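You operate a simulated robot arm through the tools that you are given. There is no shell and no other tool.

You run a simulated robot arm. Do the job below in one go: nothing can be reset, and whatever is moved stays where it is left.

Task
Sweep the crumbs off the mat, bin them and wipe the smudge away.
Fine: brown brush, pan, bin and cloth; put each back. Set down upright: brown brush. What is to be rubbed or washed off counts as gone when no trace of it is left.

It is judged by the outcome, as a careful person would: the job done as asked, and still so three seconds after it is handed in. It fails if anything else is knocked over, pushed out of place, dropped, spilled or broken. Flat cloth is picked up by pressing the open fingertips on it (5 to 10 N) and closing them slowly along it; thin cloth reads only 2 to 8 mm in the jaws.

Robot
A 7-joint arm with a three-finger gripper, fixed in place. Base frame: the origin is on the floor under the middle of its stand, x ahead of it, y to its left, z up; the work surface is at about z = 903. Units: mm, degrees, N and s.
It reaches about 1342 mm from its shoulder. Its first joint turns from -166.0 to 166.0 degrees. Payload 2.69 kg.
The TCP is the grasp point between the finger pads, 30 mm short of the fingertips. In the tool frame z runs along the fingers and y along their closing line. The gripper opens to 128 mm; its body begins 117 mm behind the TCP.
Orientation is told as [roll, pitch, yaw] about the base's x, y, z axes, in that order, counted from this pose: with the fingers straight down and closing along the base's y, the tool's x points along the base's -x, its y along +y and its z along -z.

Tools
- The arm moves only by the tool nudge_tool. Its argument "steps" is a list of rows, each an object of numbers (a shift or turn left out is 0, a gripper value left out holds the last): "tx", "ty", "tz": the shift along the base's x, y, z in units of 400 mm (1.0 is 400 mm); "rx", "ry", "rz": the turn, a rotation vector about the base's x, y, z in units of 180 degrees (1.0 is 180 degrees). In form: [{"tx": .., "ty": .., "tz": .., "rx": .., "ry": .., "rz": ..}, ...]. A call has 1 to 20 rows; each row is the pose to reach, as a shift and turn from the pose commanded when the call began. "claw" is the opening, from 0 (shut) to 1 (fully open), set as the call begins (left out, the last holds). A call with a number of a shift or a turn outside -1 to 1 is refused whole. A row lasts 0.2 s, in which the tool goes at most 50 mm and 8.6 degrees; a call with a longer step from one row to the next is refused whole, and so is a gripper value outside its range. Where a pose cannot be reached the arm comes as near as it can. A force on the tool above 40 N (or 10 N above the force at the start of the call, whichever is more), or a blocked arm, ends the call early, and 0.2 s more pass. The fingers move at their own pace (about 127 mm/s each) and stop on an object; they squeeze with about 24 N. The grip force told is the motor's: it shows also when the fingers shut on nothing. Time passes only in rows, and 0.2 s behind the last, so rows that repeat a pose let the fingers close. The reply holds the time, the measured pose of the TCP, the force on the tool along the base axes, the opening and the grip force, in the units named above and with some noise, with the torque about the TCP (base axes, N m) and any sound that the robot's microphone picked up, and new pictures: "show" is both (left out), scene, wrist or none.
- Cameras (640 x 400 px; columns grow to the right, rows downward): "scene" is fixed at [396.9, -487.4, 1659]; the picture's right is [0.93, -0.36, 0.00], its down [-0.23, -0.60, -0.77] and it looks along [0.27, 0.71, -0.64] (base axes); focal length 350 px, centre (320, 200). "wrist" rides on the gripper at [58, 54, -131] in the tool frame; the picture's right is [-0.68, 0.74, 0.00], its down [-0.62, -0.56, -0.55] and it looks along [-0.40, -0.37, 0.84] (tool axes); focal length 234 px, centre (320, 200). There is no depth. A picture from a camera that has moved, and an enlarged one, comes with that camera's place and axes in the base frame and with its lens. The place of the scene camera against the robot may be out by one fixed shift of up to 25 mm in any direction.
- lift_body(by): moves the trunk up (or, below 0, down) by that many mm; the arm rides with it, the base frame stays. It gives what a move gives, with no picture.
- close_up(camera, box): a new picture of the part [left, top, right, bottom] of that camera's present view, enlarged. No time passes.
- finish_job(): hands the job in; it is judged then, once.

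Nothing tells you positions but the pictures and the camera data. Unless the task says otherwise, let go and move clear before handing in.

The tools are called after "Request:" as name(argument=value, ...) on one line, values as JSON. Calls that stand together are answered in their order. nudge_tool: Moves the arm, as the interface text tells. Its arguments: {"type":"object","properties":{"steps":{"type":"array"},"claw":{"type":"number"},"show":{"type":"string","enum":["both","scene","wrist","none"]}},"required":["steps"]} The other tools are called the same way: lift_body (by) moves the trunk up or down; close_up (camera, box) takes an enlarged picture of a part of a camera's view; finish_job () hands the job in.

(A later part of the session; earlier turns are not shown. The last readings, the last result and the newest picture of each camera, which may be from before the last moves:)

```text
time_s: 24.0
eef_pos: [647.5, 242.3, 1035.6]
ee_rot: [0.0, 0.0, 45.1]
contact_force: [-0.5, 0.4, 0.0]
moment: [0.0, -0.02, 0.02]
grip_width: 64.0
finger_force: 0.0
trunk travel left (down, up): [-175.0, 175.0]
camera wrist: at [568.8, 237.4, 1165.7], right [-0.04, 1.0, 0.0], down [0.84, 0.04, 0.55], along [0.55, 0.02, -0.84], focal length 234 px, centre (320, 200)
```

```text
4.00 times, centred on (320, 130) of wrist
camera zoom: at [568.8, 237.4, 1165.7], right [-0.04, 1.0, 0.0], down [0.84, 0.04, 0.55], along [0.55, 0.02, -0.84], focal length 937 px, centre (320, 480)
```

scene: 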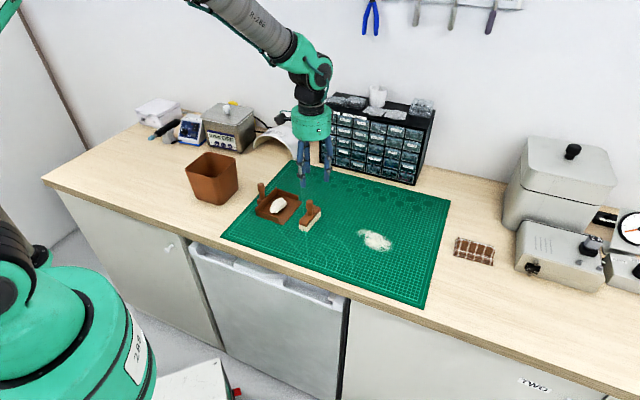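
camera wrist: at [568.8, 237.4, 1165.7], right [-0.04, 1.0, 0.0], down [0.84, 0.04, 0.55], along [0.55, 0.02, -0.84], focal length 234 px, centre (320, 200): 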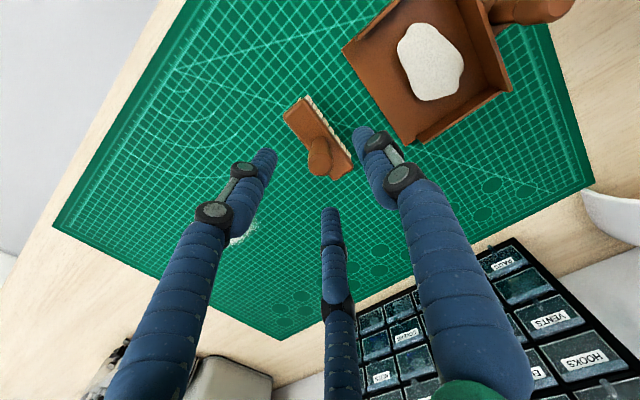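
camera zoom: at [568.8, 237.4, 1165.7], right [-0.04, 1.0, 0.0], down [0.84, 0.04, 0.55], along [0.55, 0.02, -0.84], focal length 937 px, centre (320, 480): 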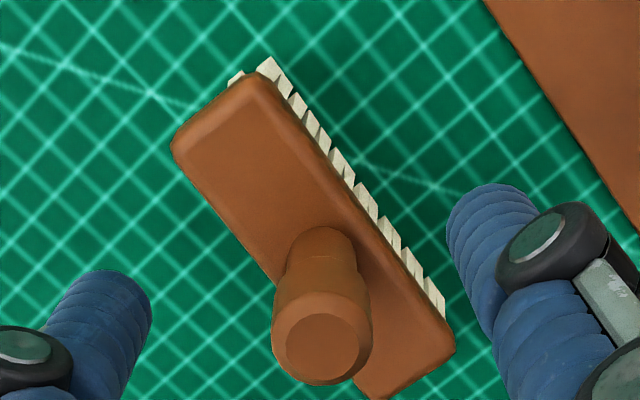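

The handle is centred under the tool. Descending to grip the bulb again.

Request:
nudge_tool(steps=[{"tx": 0.004, "ty": -0.002, "tz": -0.05}, {"tx": 0.004, "ty": -0.002, "tz": -0.1}, {"tx": 0.004, "ty": -0.002, "tz": -0.14}, {"tx": 0.004, "ty": -0.002, "tz": -0.16}, {"tx": 0.004, "ty": -0.002, "tz": -0.16}], claw=0.5, show="both")

Request:
close_up(camera="scene", box=[270, 150, 370, 240])

Request:
close_up(camera="wrist", box=[260, 120, 380, 240])

```text
time_s: 25.2
eef_pos: [650.5, 241.4, 970.9]
ee_rot: [0.1, 0.0, 45.0]
contact_force: [0.7, -0.6, -0.3]
moment: [-0.03, -0.01, -0.01]
grip_width: 64.2
finger_force: 0.1
trunk travel left (down, up): [-175.0, 175.0]
camera wrist: at [571.6, 237.1, 1101.5], right [-0.04, 1.0, 0.0], down [0.84, 0.04, 0.55], along [0.55, 0.02, -0.84], focal length 234 px, centre (320, 200)
```

scene: 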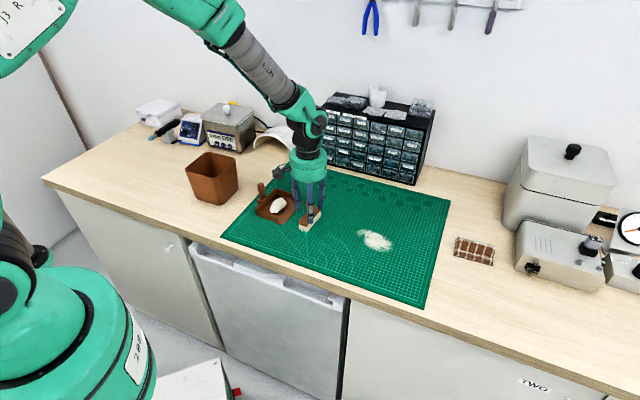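
wrist: 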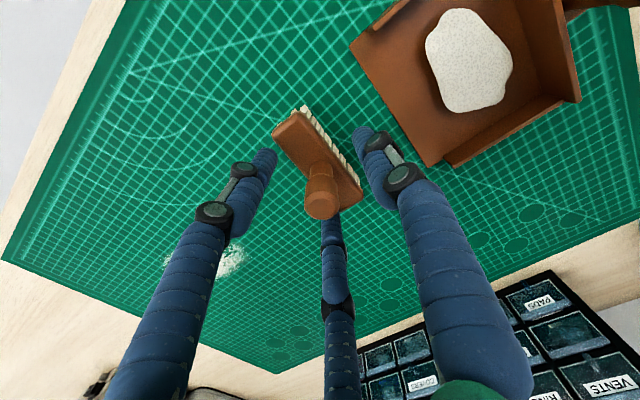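

```text
4.44 times, centred on (320, 195) of scene
camera zoom: at [396.9, -487.4, 1659.0], right [0.93, -0.36, 0.0], down [-0.23, -0.6, -0.77], along [0.27, 0.71, -0.64], focal length 1558 px, centre (320, 222)
```

zoom: 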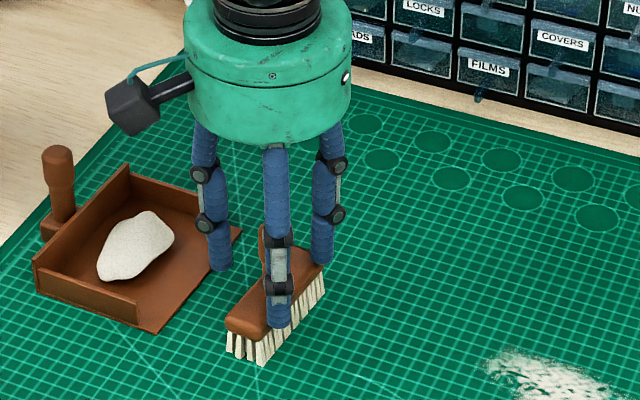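

```text
3.33 times, centred on (320, 180) of wrist
camera zoom: at [571.6, 237.1, 1101.5], right [-0.04, 1.0, 0.0], down [0.84, 0.04, 0.55], along [0.55, 0.02, -0.84], focal length 781 px, centre (320, 267)
```

zoom: 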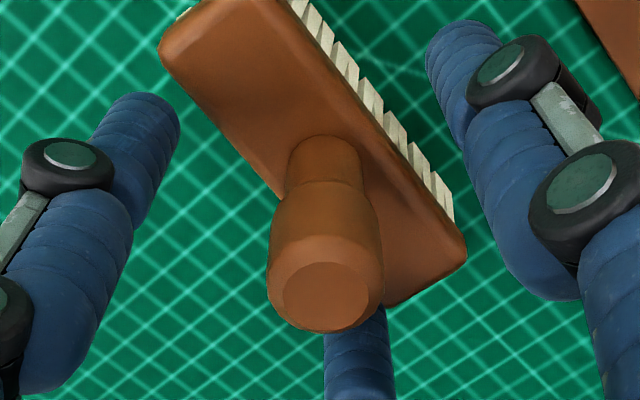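

Closing on the bulb, then a small slow test lift.

Request:
nudge_tool(steps=[{"tz": 0.0}, {"tz": 0.0}, {"tz": 0.0}, {"tz": 0.0}, {"tz": 0.0}], claw=0, show="wrist")

Request:
close_up(camera="wrist", box=[260, 120, 380, 240])

Request:
close_up(camera="scene", box=[270, 150, 370, 240])

```text
time_s: 26.4
eef_pos: [650.3, 240.4, 971.2]
ee_rot: [0.0, 0.0, 45.1]
contact_force: [0.2, 0.3, 0.2]
moment: [0.0, -0.01, -0.02]
grip_width: 17.9
finger_force: 24.2
trunk travel left (down, up): [-175.0, 175.0]
camera wrist: at [571.5, 237.0, 1101.8], right [-0.04, 1.0, 0.0], down [0.84, 0.04, 0.55], along [0.55, 0.02, -0.84], focal length 234 px, centre (320, 200)
```

wrist: 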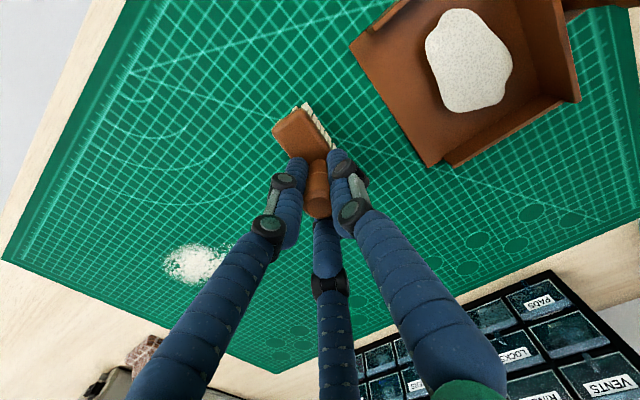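

```text
3.33 times, centred on (320, 180) of wrist
camera zoom: at [571.5, 237.0, 1101.8], right [-0.04, 1.0, 0.0], down [0.84, 0.04, 0.55], along [0.55, 0.02, -0.84], focal length 781 px, centre (320, 267)
```

zoom: 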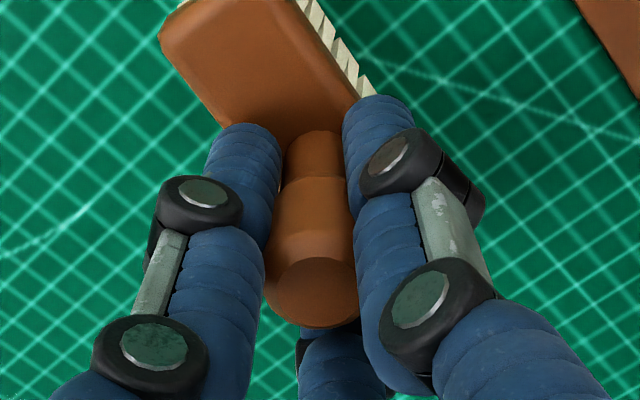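

```text
4.44 times, centred on (320, 195) of scene
camera zoom: at [396.9, -487.4, 1659.0], right [0.93, -0.36, 0.0], down [-0.23, -0.6, -0.77], along [0.27, 0.71, -0.64], focal length 1558 px, centre (320, 222)
```

zoom: 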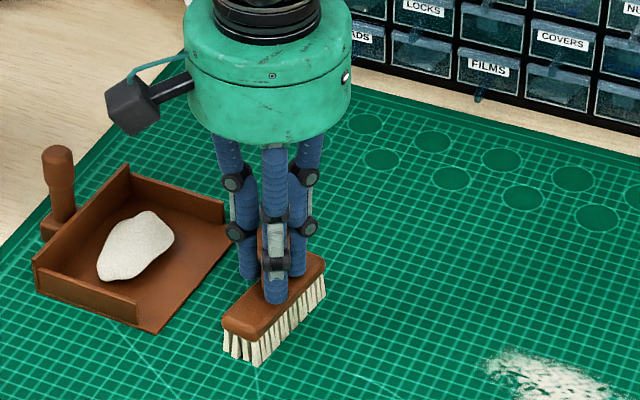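

Grip reads 17.9 mm at 24 N. Lifting gently in small steps and checking the hold.

Request:
nudge_tool(steps=[{"tz": 0.005}, {"tz": 0.015}, {"tz": 0.03}, {"tz": 0.05}, {"tz": 0.07}, {"tz": 0.09}, {"tz": 0.11}, {"tz": 0.125}, {"tz": 0.135}, {"tz": 0.14}, {"tz": 0.14}], show="both")

Request:
close_up(camera="scene", box=[270, 130, 370, 240])

Request:
close_up(camera="wrist", box=[260, 120, 380, 240])

```text
time_s: 28.8
eef_pos: [649.7, 240.8, 1027.2]
ee_rot: [0.1, 0.1, 44.9]
contact_force: [0.2, 0.7, -0.7]
moment: [0.02, 0.0, 0.02]
grip_width: 18.2
finger_force: 24.0
trunk travel left (down, up): [-175.0, 175.0]
camera wrist: at [570.6, 237.3, 1158.0], right [-0.04, 1.0, 0.0], down [0.84, 0.04, 0.55], along [0.55, 0.02, -0.84], focal length 234 px, centre (320, 200)
```

scene: 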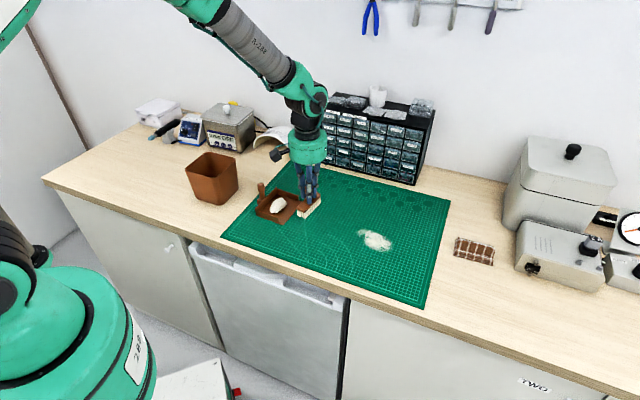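
wrist: 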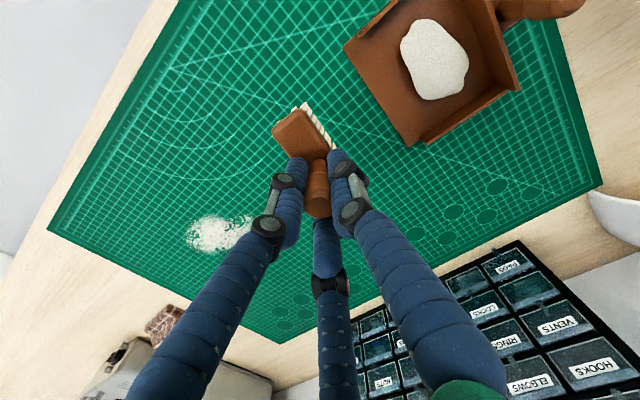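

```text
3.64 times, centred on (320, 185) of scene
camera zoom: at [396.9, -487.4, 1659.0], right [0.93, -0.36, 0.0], down [-0.23, -0.6, -0.77], along [0.27, 0.71, -0.64], focal length 1275 px, centre (320, 254)
```

zoom: 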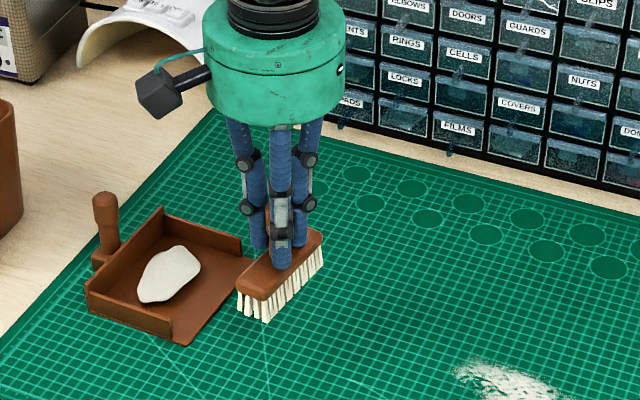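

```text
3.33 times, centred on (320, 180) of wrist
camera zoom: at [570.6, 237.3, 1158.0], right [-0.04, 1.0, 0.0], down [0.84, 0.04, 0.55], along [0.55, 0.02, -0.84], focal length 781 px, centre (320, 267)
```

zoom: 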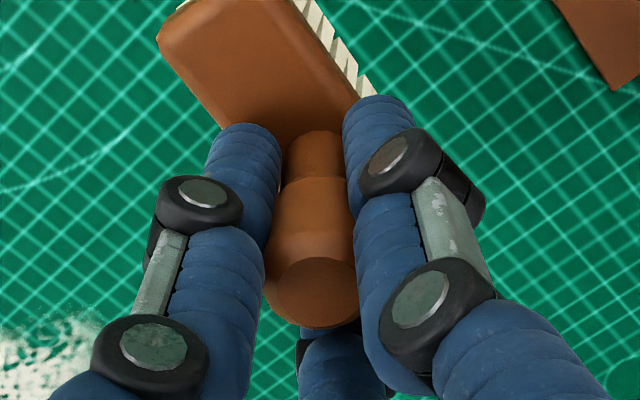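

The hold is solid. Carrying the brush back smoothly with gentle acceleration, turning −86.8° to its original heading.

Request:
nudge_tool(steps=[{"tx": 0.0075, "ty": -0.0096, "rz": -0.0048}, {"tx": 0.0224, "ty": -0.0288, "rz": -0.0145}, {"tx": 0.0448, "ty": -0.0576, "rz": -0.0289}, {"tx": 0.0821, "ty": -0.1057, "rz": -0.053}, {"tx": 0.1268, "ty": -0.1633, "rz": -0.0819}, {"tx": 0.1716, "ty": -0.2209, "rz": -0.1109}, {"tx": 0.2163, "ty": -0.2785, "rz": -0.1398}, {"tx": 0.2611, "ty": -0.3362, "rz": -0.1687}, {"tx": 0.3059, "ty": -0.3938, "rz": -0.1976}, {"tx": 0.3506, "ty": -0.4514, "rz": -0.2265}, {"tx": 0.3954, "ty": -0.5091, "rz": -0.2555}, {"tx": 0.4401, "ty": -0.5667, "rz": -0.2844}, {"tx": 0.4849, "ty": -0.6243, "rz": -0.3133}, {"tx": 0.5297, "ty": -0.682, "rz": -0.3422}, {"tx": 0.5744, "ty": -0.7396, "rz": -0.3711}, {"tx": 0.6192, "ty": -0.7972, "rz": -0.4001}, {"tx": 0.6639, "ty": -0.8548, "rz": -0.429}, {"tx": 0.7012, "ty": -0.9029, "rz": -0.4531}, {"tx": 0.7311, "ty": -0.9413, "rz": -0.4724}, {"tx": 0.746, "ty": -0.9605, "rz": -0.482}], show="both")

Request:
close_up(camera="wrist", box=[240, 80, 400, 240])

Request:
close_up(camera="scene", box=[420, 190, 540, 310])

```text
time_s: 33.0
eef_pos: [949.8, -143.4, 1028.1]
ee_rot: [0.0, 0.0, -41.9]
contact_force: [0.7, -0.7, -0.6]
moment: [0.02, 0.01, 0.01]
grip_width: 18.1
finger_force: 23.7
trunk travel left (down, up): [-175.0, 175.0]
camera wrist: at [941.1, -64.6, 1158.2], right [1.0, 0.1, 0.0], down [0.08, -0.83, 0.55], along [0.05, -0.55, -0.84], focal length 234 px, centre (320, 200)
```

scene: 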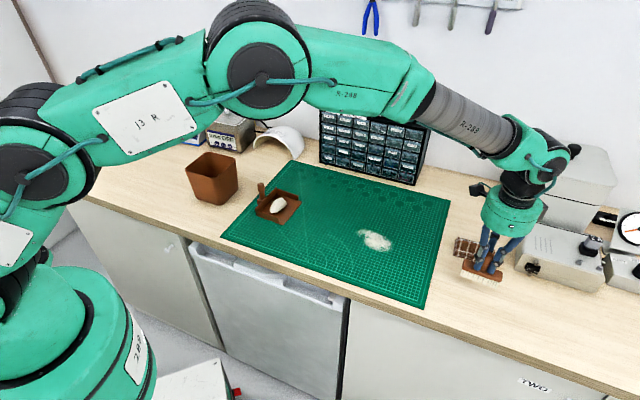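
wrist: 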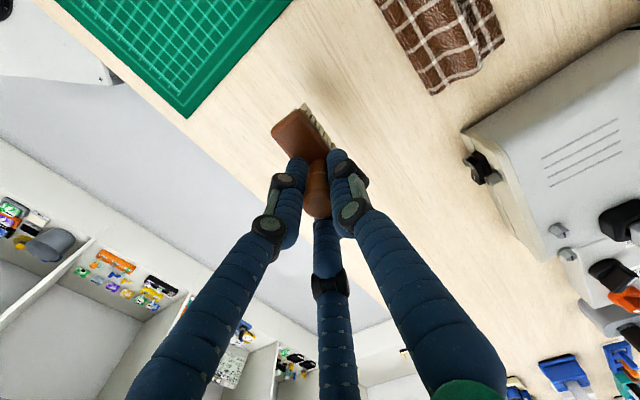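

```text
2.50 times, centred on (320, 160) of wrist
camera zoom: at [941.1, -64.6, 1158.2], right [1.0, 0.1, 0.0], down [0.08, -0.83, 0.55], along [0.05, -0.55, -0.84], focal length 585 px, centre (320, 300)
```

zoom: 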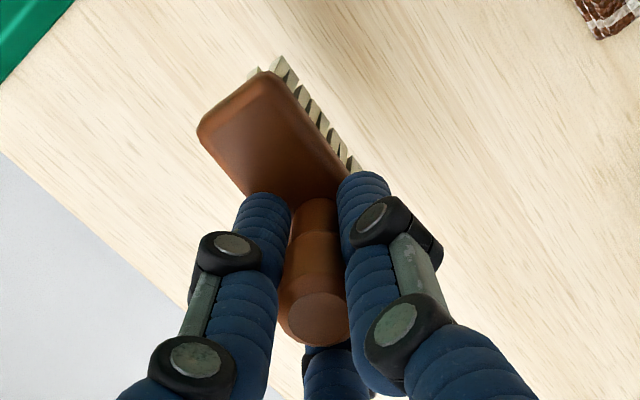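

```text
3.33 times, centred on (480, 250) of scene
camera zoom: at [396.9, -487.4, 1659.0], right [0.93, -0.36, 0.0], down [-0.23, -0.6, -0.77], along [0.27, 0.71, -0.64], focal length 1168 px, centre (-213, 33)
```

zoom: 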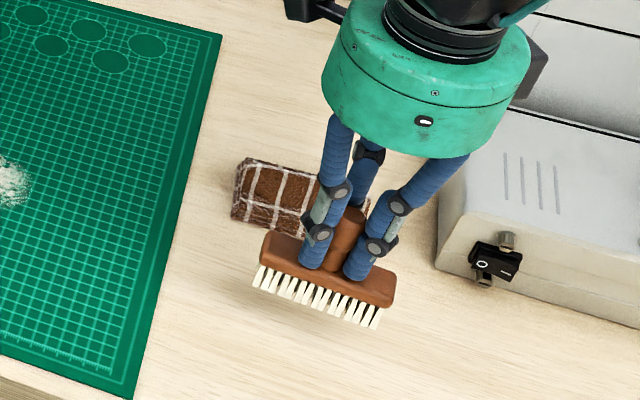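

Brush held and aligned over its spot. Lowering gently to the bench.

Request:
nudge_tool(steps=[{"tx": -0.003, "ty": -0.001, "tz": -0.02}, {"tx": -0.003, "ty": -0.001, "tz": -0.05}, {"tx": -0.003, "ty": -0.001, "tz": -0.08}, {"tx": -0.003, "ty": -0.001, "tz": -0.11}, {"tx": -0.003, "ty": -0.001, "tz": -0.13}, {"tx": -0.003, "ty": -0.001, "tz": -0.14}, {"tx": -0.003, "ty": -0.001, "tz": -0.144}, {"tx": -0.003, "ty": -0.001, "tz": -0.144}], show="none")

```text
time_s: 34.8
eef_pos: [946.4, -145.1, 970.9]
ee_rot: [-0.1, 0.1, -41.6]
contact_force: [-0.2, 0.6, 0.2]
moment: [0.0, 0.01, 0.0]
grip_width: 18.2
finger_force: 23.9
trunk travel left (down, up): [-175.0, 175.0]
```

Not touching yet (no vertical force). Stepping down in sub-millimetre steps until I feel the bench.

Request:
nudge_tool(steps=[{"tz": -0.00125}, {"tz": -0.0025}, {"tz": -0.0025}], show="none")

```text
time_s: 35.6
eef_pos: [948.1, -144.9, 968.8]
ee_rot: [0.0, 0.1, -41.7]
contact_force: [0.6, -0.5, 0.0]
moment: [0.01, -0.02, 0.02]
grip_width: 18.2
finger_force: 23.7
trunk travel left (down, up): [-175.0, 175.0]
```

Request:
nudge_tool(steps=[{"tz": -0.00125}, {"tz": -0.0025}, {"tz": -0.0025}], show="both")

Request:
close_up(camera="scene", box=[430, 210, 530, 310])

```text
time_s: 36.4
eef_pos: [946.7, -144.3, 967.9]
ee_rot: [0.1, 0.0, -41.7]
contact_force: [0.4, 0.7, 0.7]
moment: [-0.01, 0.03, -0.01]
grip_width: 18.2
finger_force: 24.1
trunk travel left (down, up): [-175.0, 175.0]
camera wrist: at [939.9, -65.5, 1098.6], right [0.99, 0.1, 0.0], down [0.08, -0.83, 0.55], along [0.05, -0.55, -0.84], focal length 234 px, centre (320, 200)
```

scene: 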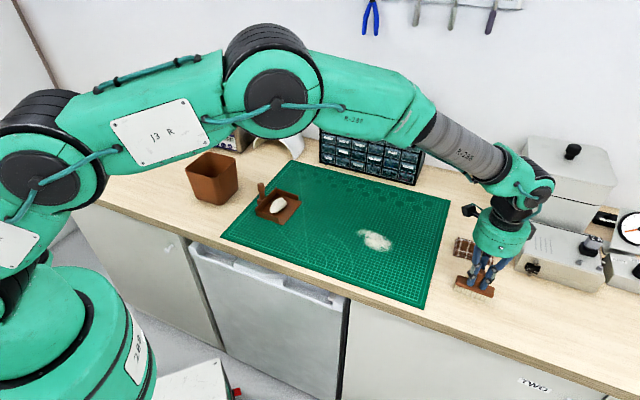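
wrist: 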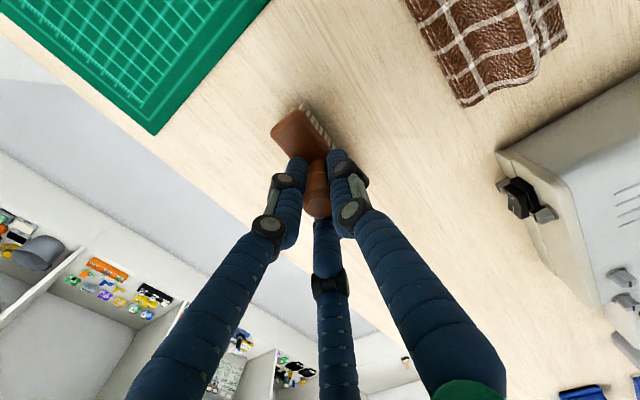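

```text
4.00 times, centred on (480, 260) of scene
camera zoom: at [396.9, -487.4, 1659.0], right [0.93, -0.36, 0.0], down [-0.23, -0.6, -0.77], along [0.27, 0.71, -0.64], focal length 1402 px, centre (-320, -40)
```

zoom: 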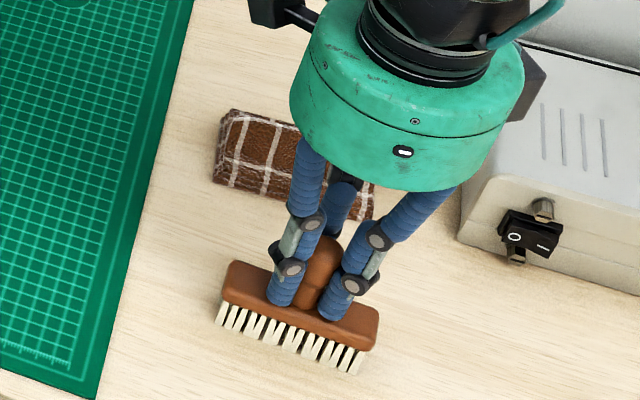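

Request:
nudge_tool(steps=[{"tz": -0.00125}, {"tz": -0.0025}, {"tz": -0.0025}], show="none")

```text
time_s: 37.2
eef_pos: [947.8, -144.5, 967.2]
ee_rot: [0.0, -0.1, -41.7]
contact_force: [2.3, 0.1, 11.1]
moment: [-0.05, 0.02, -0.04]
grip_width: 18.6
finger_force: 24.3
trunk travel left (down, up): [-175.0, 175.0]
```

The bristles are on the bench (11 N). Backing off a touch and releasing.

Request:
nudge_tool(steps=[{"tz": 0.001}, {"tz": 0.001}], show="none")

Request:
nudge_tool(steps=[{"tz": 0.0}, {"tz": 0.0}, {"tz": 0.0}], claw=0.5, show="scene")

Request:
close_up(camera="scene", box=[430, 210, 530, 310])

```text
time_s: 37.8
eef_pos: [946.7, -143.7, 968.0]
ee_rot: [-0.1, -0.1, -41.7]
contact_force: [3.6, -3.2, 10.3]
moment: [-0.17, -0.04, -0.04]
grip_width: 18.1
finger_force: 24.0
trunk travel left (down, up): [-175.0, 175.0]
```

```text
time_s: 38.6
eef_pos: [945.7, -144.9, 967.2]
ee_rot: [0.0, 0.0, -41.7]
contact_force: [-0.8, 0.9, -0.1]
moment: [0.0, -0.01, -0.01]
grip_width: 64.1
finger_force: 0.1
trunk travel left (down, up): [-175.0, 175.0]
```

scene: 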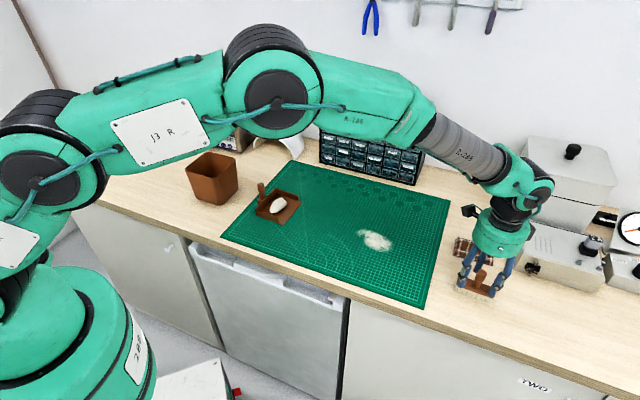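

```text
4.00 times, centred on (480, 260) of scene
camera zoom: at [396.9, -487.4, 1659.0], right [0.93, -0.36, 0.0], down [-0.23, -0.6, -0.77], along [0.27, 0.71, -0.64], focal length 1402 px, centre (-320, -40)
```

zoom: 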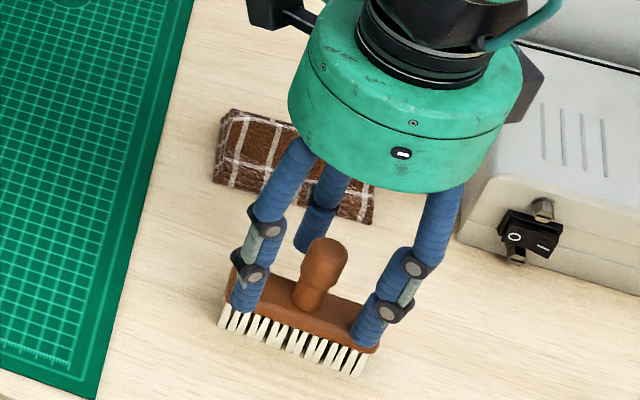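

The brush stands upright in its place. Raising clear straight up and checking.

Request:
nudge_tool(steps=[{"tz": 0.02}, {"tz": 0.06}, {"tz": 0.12}, {"tz": 0.2}, {"tz": 0.3}, {"tz": 0.3}], claw=0.5, show="both")

Request:
close_up(camera="scene", box=[430, 210, 530, 310])

Request:
close_up(camera="wrist", box=[240, 40, 400, 180])

```text
time_s: 40.0
eef_pos: [947.2, -143.1, 1086.3]
ee_rot: [-0.1, 0.0, -41.8]
contact_force: [-0.1, 0.1, 0.9]
moment: [-0.02, -0.04, 0.01]
grip_width: 64.1
finger_force: 0.1
trunk travel left (down, up): [-175.0, 175.0]
camera wrist: at [939.4, -63.9, 1217.3], right [0.99, 0.1, 0.0], down [0.08, -0.83, 0.55], along [0.05, -0.55, -0.84], focal length 234 px, centre (320, 200)
```

scene: 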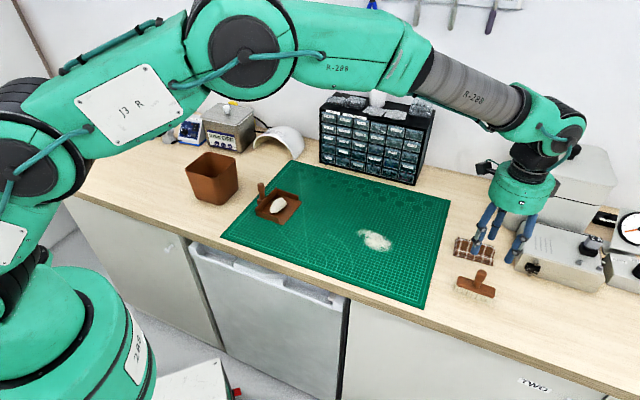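
wrist: 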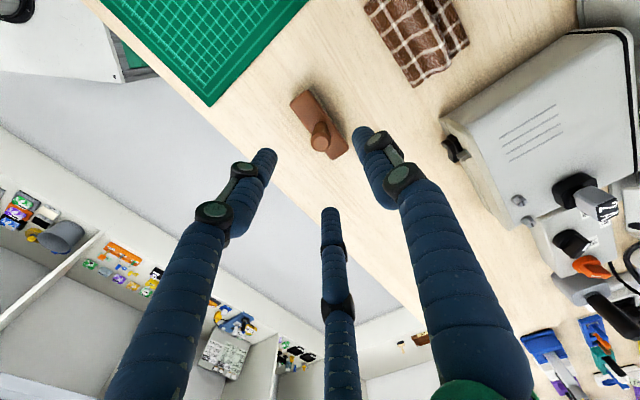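

```text
4.00 times, centred on (480, 260) of scene
camera zoom: at [396.9, -487.4, 1659.0], right [0.93, -0.36, 0.0], down [-0.23, -0.6, -0.77], along [0.27, 0.71, -0.64], focal length 1402 px, centre (-320, -40)
```

zoom: 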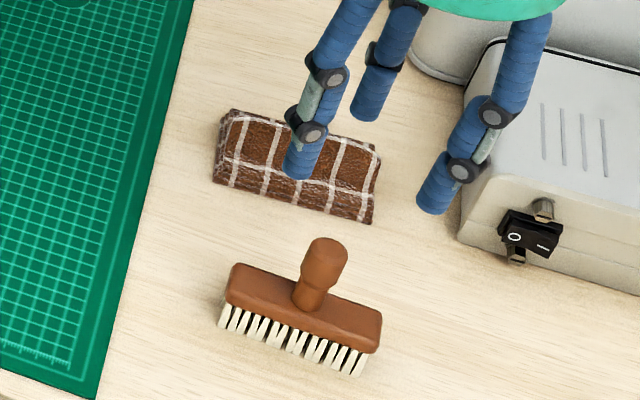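

```text
2.86 times, centred on (320, 110) of wrist
camera zoom: at [939.4, -63.9, 1217.3], right [0.99, 0.1, 0.0], down [0.08, -0.83, 0.55], along [0.05, -0.55, -0.84], focal length 669 px, centre (320, 457)
```

zoom: 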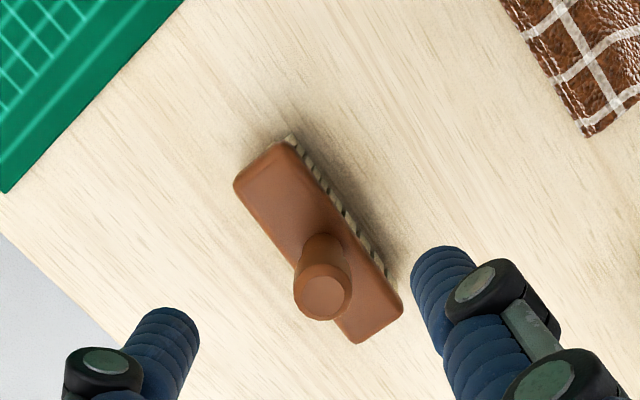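

Brush is back upright in place. Next I fly to above the pan handle (≈(542,388)), turning the tool to +45° so a finger sits behind the handle.

Request:
nudge_tool(steps=[{"tx": -0.063, "ty": 0.083, "tz": 0.015, "rz": 0.03}, {"tx": -0.126, "ty": 0.167, "tz": 0.03, "rz": 0.06}, {"tx": -0.189, "ty": 0.25, "tz": 0.045, "rz": 0.09}, {"tx": -0.252, "ty": 0.333, "tz": 0.06, "rz": 0.12}, {"tx": -0.315, "ty": 0.416, "tz": 0.075, "rz": 0.15}, {"tx": -0.378, "ty": 0.5, "tz": 0.09, "rz": 0.18}, {"tx": -0.441, "ty": 0.583, "tz": 0.1, "rz": 0.21}, {"tx": -0.505, "ty": 0.666, "tz": 0.1, "rz": 0.241}], show="none")

Request:
nudge_tool(steps=[{"tx": -0.063, "ty": 0.083, "rz": 0.03}, {"tx": -0.126, "ty": 0.167, "rz": 0.06}, {"tx": -0.189, "ty": 0.25, "rz": 0.09}, {"tx": -0.252, "ty": 0.333, "rz": 0.12}, {"tx": -0.315, "ty": 0.416, "rz": 0.15}, {"tx": -0.378, "ty": 0.5, "rz": 0.18}, {"tx": -0.441, "ty": 0.583, "rz": 0.21}, {"tx": -0.5, "ty": 0.666, "rz": 0.241}, {"tx": -0.5, "ty": 0.666, "rz": 0.241}], show="both")

```text
time_s: 41.8
eef_pos: [744.0, 125.3, 1129.0]
ee_rot: [0.0, 0.0, 1.7]
contact_force: [0.0, -0.4, -0.6]
moment: [0.0, -0.01, -0.01]
grip_width: 64.1
finger_force: 0.1
trunk travel left (down, up): [-175.0, 175.0]
```

```text
time_s: 43.8
eef_pos: [542.0, 390.0, 1127.7]
ee_rot: [0.0, -0.1, 45.1]
contact_force: [0.4, 0.3, -0.4]
moment: [-0.05, 0.01, 0.02]
grip_width: 64.1
finger_force: 0.0
trunk travel left (down, up): [-175.0, 175.0]
camera wrist: at [464.2, 387.1, 1259.4], right [-0.04, 1.0, 0.0], down [0.84, 0.04, 0.55], along [0.55, 0.02, -0.84], focal length 234 px, centre (320, 200)
```

scene: 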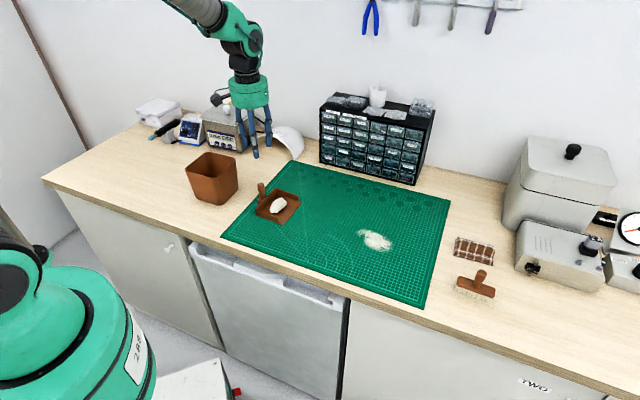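
wrist: 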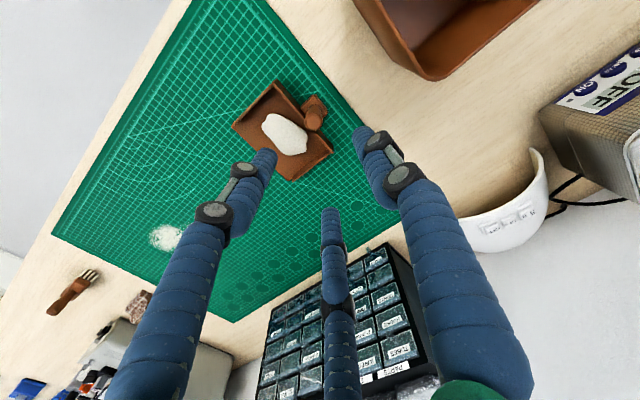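

Request:
close_up(camera="wrist", box=[220, 70, 360, 190])

Request:
close_up(camera="wrist", box=[340, 0, 560, 100])

Request:
close_up(camera="scene", box=[240, 165, 320, 235])

```text
3.33 times, centred on (290, 130) of wrist
camera zoom: at [464.2, 387.1, 1259.4], right [-0.04, 1.0, 0.0], down [0.84, 0.04, 0.55], along [0.55, 0.02, -0.84], focal length 781 px, centre (420, 433)
```

zoom: 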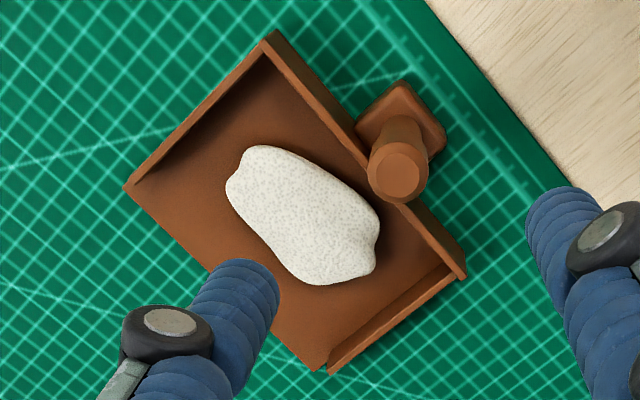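

```text
2.91 times, centred on (450, 50) of wrist
camera zoom: at [464.2, 387.1, 1259.4], right [-0.04, 1.0, 0.0], down [0.84, 0.04, 0.55], along [0.55, 0.02, -0.84], focal length 681 px, centre (-58, 636)
```

zoom: 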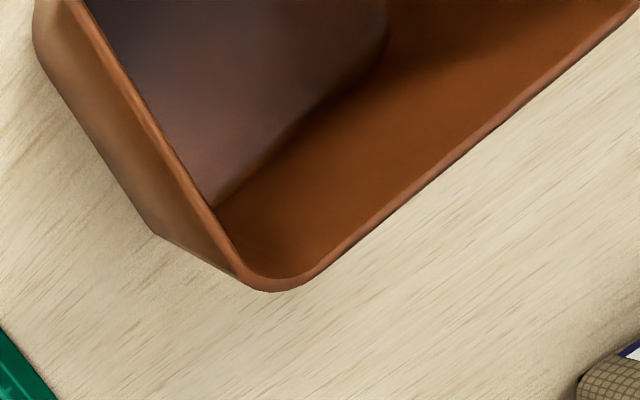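

```text
5.71 times, centred on (280, 200) of scene
camera zoom: at [396.9, -487.4, 1659.0], right [0.93, -0.36, 0.0], down [-0.23, -0.6, -0.77], along [0.27, 0.71, -0.64], focal length 2003 px, centre (549, 200)
```

zoom: 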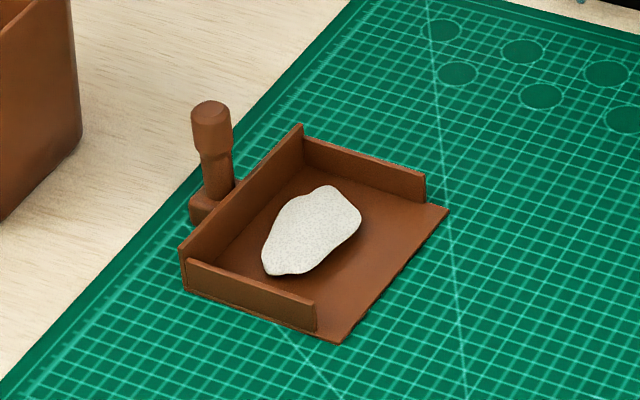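

Pan handle axis ≈ (540,381), top z≈980, back wall top z≈933. Before gripping it I'll take a look at the bin from above to get its rim geometry.

Request:
nudge_tool(steps=[{"tx": -0.075, "ty": 0.055, "tz": 0.05}, {"tx": -0.15, "ty": 0.11, "tz": 0.1}, {"tx": -0.225, "ty": 0.165, "tz": 0.15}, {"tx": -0.3, "ty": 0.22, "tz": 0.2}, {"tx": -0.3, "ty": 0.22, "tz": 0.25}, {"tx": -0.3, "ty": 0.22, "tz": 0.25}], claw=0.42, show="wrist")

Request:
close_up(camera="wrist", box=[220, 40, 420, 165])

```text
time_s: 45.2
eef_pos: [426.0, 474.4, 1228.9]
ee_rot: [0.0, 0.0, 44.9]
contact_force: [0.4, 0.3, -0.7]
moment: [0.07, -0.03, -0.01]
grip_width: 53.7
finger_force: 0.0
trunk travel left (down, up): [-175.0, 175.0]
camera wrist: at [347.1, 471.3, 1358.8], right [-0.04, 1.0, 0.0], down [0.84, 0.04, 0.55], along [0.55, 0.02, -0.84], focal length 234 px, centre (320, 200)
```

wrist: 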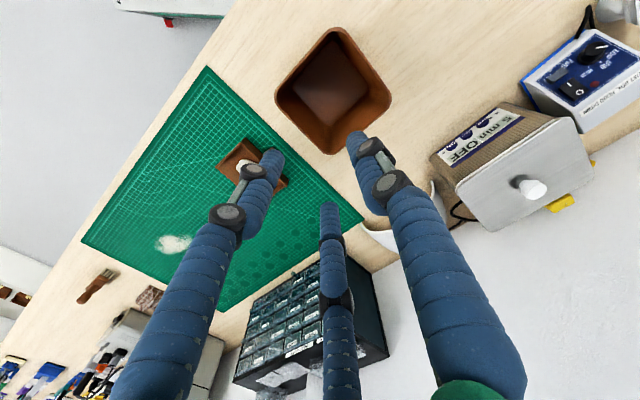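

```text
3.20 times, centred on (320, 102) of wrist
camera zoom: at [347.1, 471.3, 1358.8], right [-0.04, 1.0, 0.0], down [0.84, 0.04, 0.55], along [0.55, 0.02, -0.84], focal length 749 px, centre (320, 512)
```

zoom: 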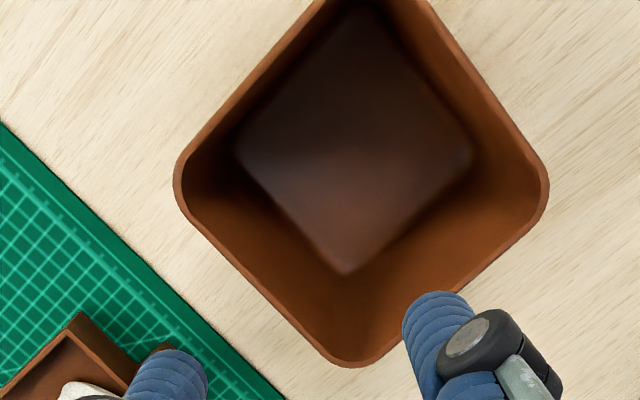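

Bin rim: centre ≈ (402,488), ~120 mm square aligned with the bench, rim z≈1020. Now back to the pan handle, stopping above it to verify alignment.

Request:
nudge_tool(steps=[{"tx": 0.06, "ty": -0.048, "tz": -0.03}, {"tx": 0.13, "ty": -0.105, "tz": -0.09}, {"tx": 0.2, "ty": -0.165, "tz": -0.17}, {"tx": 0.26, "ty": -0.213, "tz": -0.26}, {"tx": 0.2845, "ty": -0.233, "tz": -0.37}, {"tx": 0.2845, "ty": -0.233, "tz": -0.46}, {"tx": 0.2845, "ty": -0.233, "tz": -0.46}], claw=0.42, show="both")

Request:
close_up(camera="wrist", box=[240, 60, 400, 180])

```text
time_s: 46.8
eef_pos: [536.2, 384.9, 1042.2]
ee_rot: [-0.1, 0.1, 45.1]
contact_force: [-0.1, 0.5, -1.0]
moment: [-0.03, 0.01, -0.02]
grip_width: 53.9
finger_force: 0.1
trunk travel left (down, up): [-175.0, 175.0]
camera wrist: at [457.8, 381.0, 1173.4], right [-0.04, 1.0, 0.0], down [0.84, 0.04, 0.55], along [0.55, 0.02, -0.84], focal length 234 px, centre (320, 200)
```

scene: 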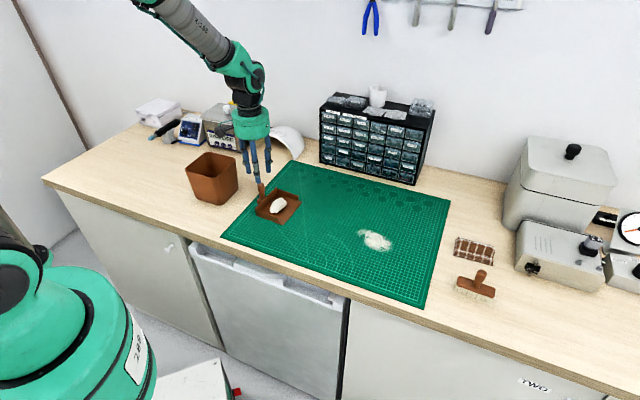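
wrist: 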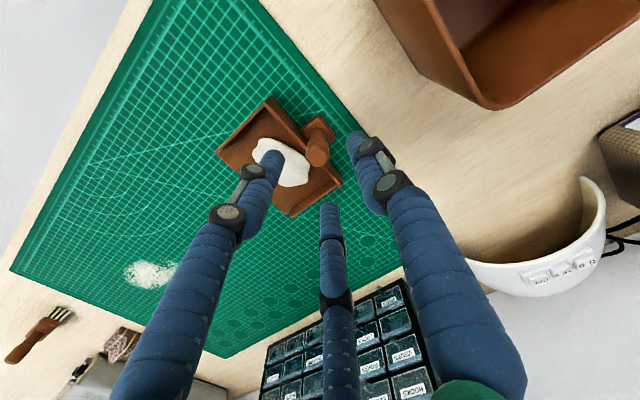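

```text
3.33 times, centred on (320, 120) of wrist
camera zoom: at [457.8, 381.0, 1173.4], right [-0.04, 1.0, 0.0], down [0.84, 0.04, 0.55], along [0.55, 0.02, -0.84], focal length 781 px, centre (320, 467)
```

zoom: 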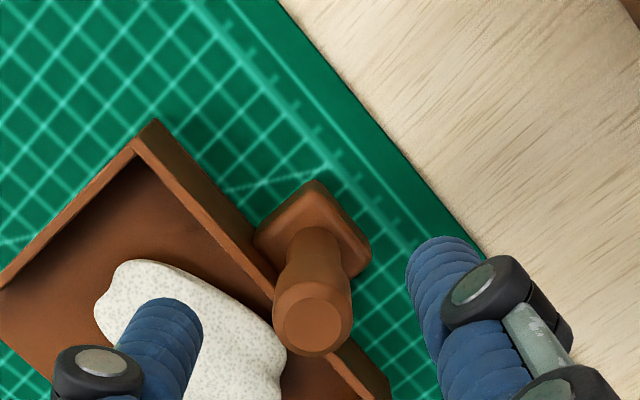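

Handle refined to ≈(538.5,381). Adjusting 2–3 mm and descending so fingertips stay just above the pan's back wall.

Request:
nudge_tool(steps=[{"tx": 0.0045, "ty": -0.0083, "tz": -0.05}, {"tx": 0.0045, "ty": -0.0083, "tz": -0.1}, {"tx": 0.0045, "ty": -0.0083, "tz": -0.14}, {"tx": 0.0045, "ty": -0.0083, "tz": -0.17}, {"tx": 0.0045, "ty": -0.0083, "tz": -0.183}, {"tx": 0.0045, "ty": -0.0083, "tz": -0.183}], claw=0.42, show="both")

Request:
close_up(camera="scene", box=[230, 130, 320, 230])

Request:
close_up(camera="wrist", box=[240, 100, 400, 230])

```text
time_s: 48.2
eef_pos: [539.6, 379.4, 970.0]
ee_rot: [-0.1, 0.0, 45.1]
contact_force: [-0.2, 0.4, -1.1]
moment: [-0.03, 0.04, -0.03]
grip_width: 54.0
finger_force: 0.2
trunk travel left (down, up): [-175.0, 175.0]
camera wrist: at [460.9, 376.8, 1100.3], right [-0.04, 1.0, 0.0], down [0.84, 0.04, 0.55], along [0.55, 0.02, -0.84], focal length 234 px, centre (320, 200)
```

scene: 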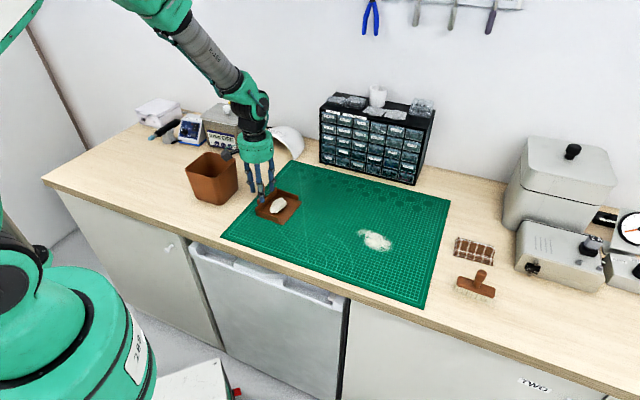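
wrist: 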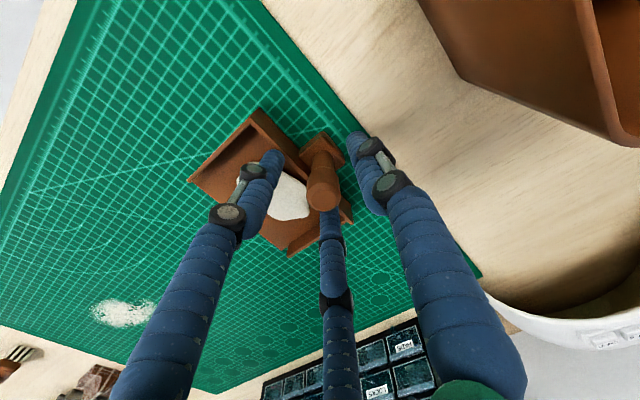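

```text
4.00 times, centred on (275, 180) of scene
camera zoom: at [396.9, -487.4, 1659.0], right [0.93, -0.36, 0.0], down [-0.23, -0.6, -0.77], along [0.27, 0.71, -0.64], focal length 1402 px, centre (500, 280)
```

zoom: 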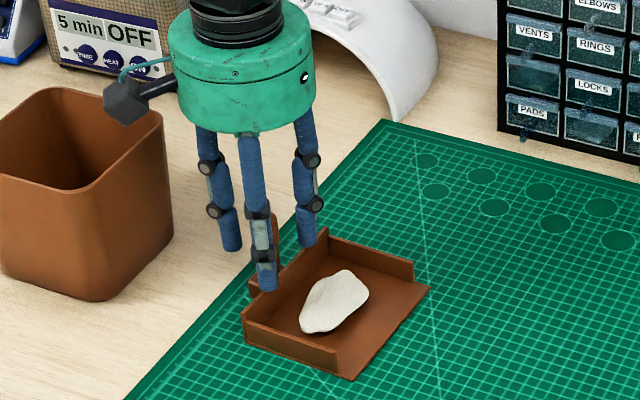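

```text
3.08 times, centred on (320, 165) of wrist
camera zoom: at [460.9, 376.8, 1100.3], right [-0.04, 1.0, 0.0], down [0.84, 0.04, 0.55], along [0.55, 0.02, -0.84], focal length 720 px, centre (320, 308)
```

zoom: 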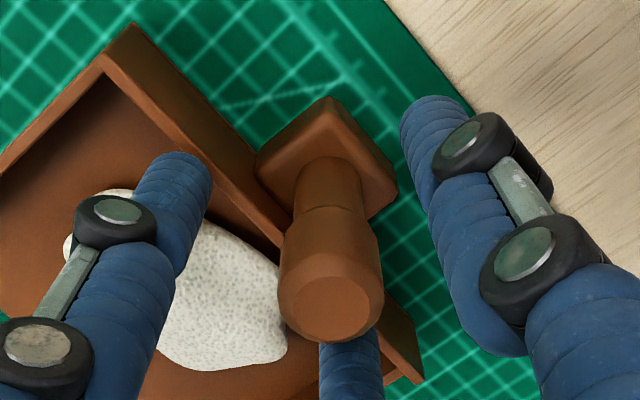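

Shifting 3 mm to centre on the handle, then closing.

Request:
nudge_tool(steps=[{"tx": -0.001, "ty": 0.0075}, {"tx": -0.001, "ty": 0.0075}], claw=0.42, show="none")

Request:
nudge_tool(steps=[{"tz": 0.0}, {"tz": 0.0}, {"tz": 0.0}, {"tz": 0.0}, {"tz": 0.0}], claw=0, show="both")

Request:
close_up(camera="scene", box=[230, 130, 320, 230])

Request:
close_up(camera="wrist", box=[240, 100, 400, 230])

```text
time_s: 48.8
eef_pos: [538.9, 383.2, 970.6]
ee_rot: [0.0, -0.1, 45.1]
contact_force: [0.0, -0.9, -0.1]
moment: [-0.03, 0.01, -0.01]
grip_width: 53.9
finger_force: 0.1
trunk travel left (down, up): [-175.0, 175.0]
```

```text
time_s: 50.0
eef_pos: [539.1, 383.9, 970.9]
ee_rot: [-0.1, 0.1, 45.1]
contact_force: [0.0, 0.6, 0.0]
moment: [0.09, 0.01, 0.03]
grip_width: 18.4
finger_force: 24.2
trunk travel left (down, up): [-175.0, 175.0]
camera wrist: at [460.6, 379.7, 1100.9], right [-0.04, 1.0, 0.0], down [0.84, 0.04, 0.55], along [0.55, 0.02, -0.84], focal length 234 px, centre (320, 200)
```

scene: 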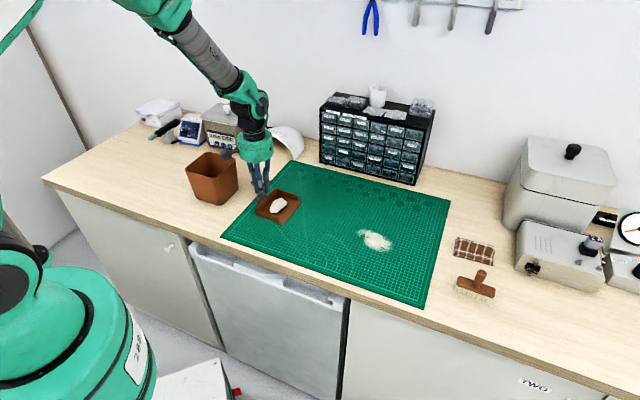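
wrist: 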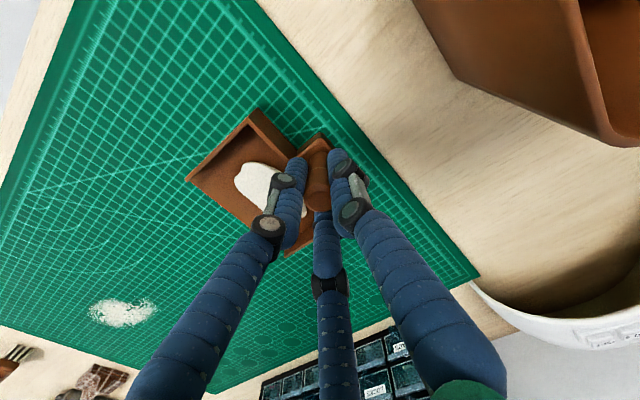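

```text
4.00 times, centred on (275, 180) of scene
camera zoom: at [396.9, -487.4, 1659.0], right [0.93, -0.36, 0.0], down [-0.23, -0.6, -0.77], along [0.27, 0.71, -0.64], focal length 1402 px, centre (500, 280)
```

zoom: 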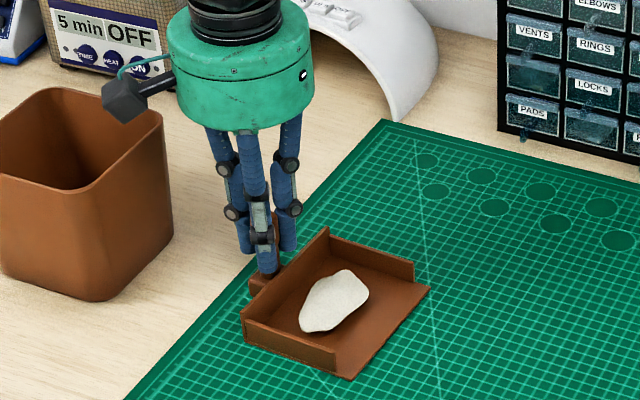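

```text
3.08 times, centred on (320, 165) of wrist
camera zoom: at [460.6, 379.7, 1100.9], right [-0.04, 1.0, 0.0], down [0.84, 0.04, 0.55], along [0.55, 0.02, -0.84], focal length 720 px, centre (320, 308)
```

zoom: 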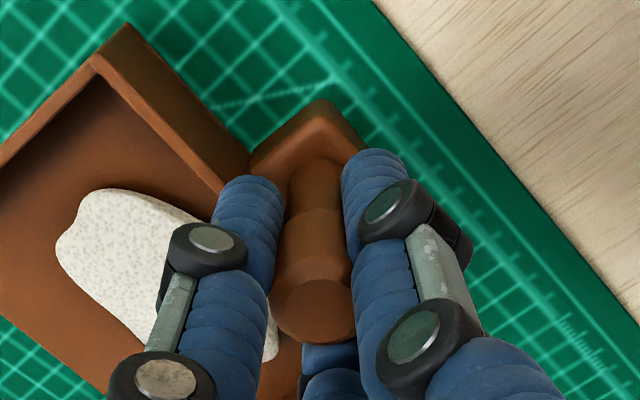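

Pan handle gripped (18.4 mm, 24 N). Test lift: first a few mm, gently.

Request:
nudge_tool(steps=[{"tz": 0.003}, {"tz": 0.008}, {"tz": 0.016}, {"tz": 0.026}, {"tz": 0.036}, {"tz": 0.044}, {"tz": 0.05}, {"tz": 0.05}], show="both")

Request:
close_up(camera="scene", box=[230, 130, 320, 230])

Request:
close_up(camera="wrist", box=[180, 80, 400, 260])

```text
time_s: 51.8
eef_pos: [539.3, 382.8, 989.8]
ee_rot: [0.0, 0.0, 45.1]
contact_force: [0.0, 1.1, -1.1]
moment: [0.0, 0.02, 0.04]
grip_width: 18.8
finger_force: 24.0
trunk travel left (down, up): [-175.0, 175.0]
camera wrist: at [461.1, 379.8, 1120.6], right [-0.04, 1.0, 0.0], down [0.84, 0.04, 0.55], along [0.55, 0.02, -0.84], focal length 234 px, centre (320, 200)
```

scene: 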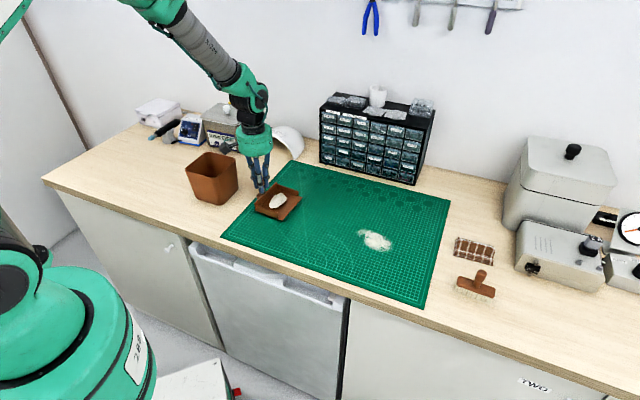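
wrist: 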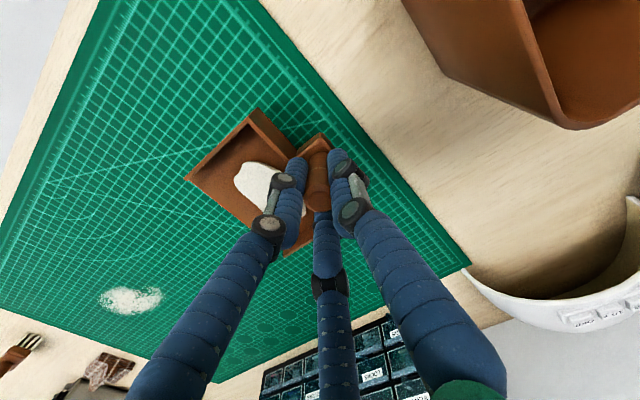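

```text
4.00 times, centred on (275, 180) of scene
camera zoom: at [396.9, -487.4, 1659.0], right [0.93, -0.36, 0.0], down [-0.23, -0.6, -0.77], along [0.27, 0.71, -0.64], focal length 1402 px, centre (500, 280)
```

zoom: 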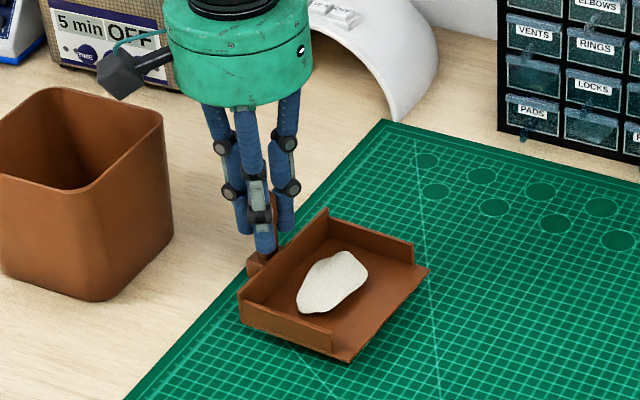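

```text
2.22 times, centred on (290, 170) of wrist
camera zoom: at [461.1, 379.8, 1120.6], right [-0.04, 1.0, 0.0], down [0.84, 0.04, 0.55], along [0.55, 0.02, -0.84], focal length 520 px, centre (387, 267)
```

zoom: 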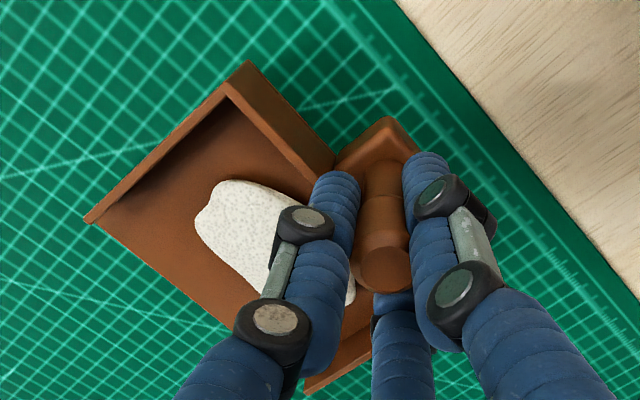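

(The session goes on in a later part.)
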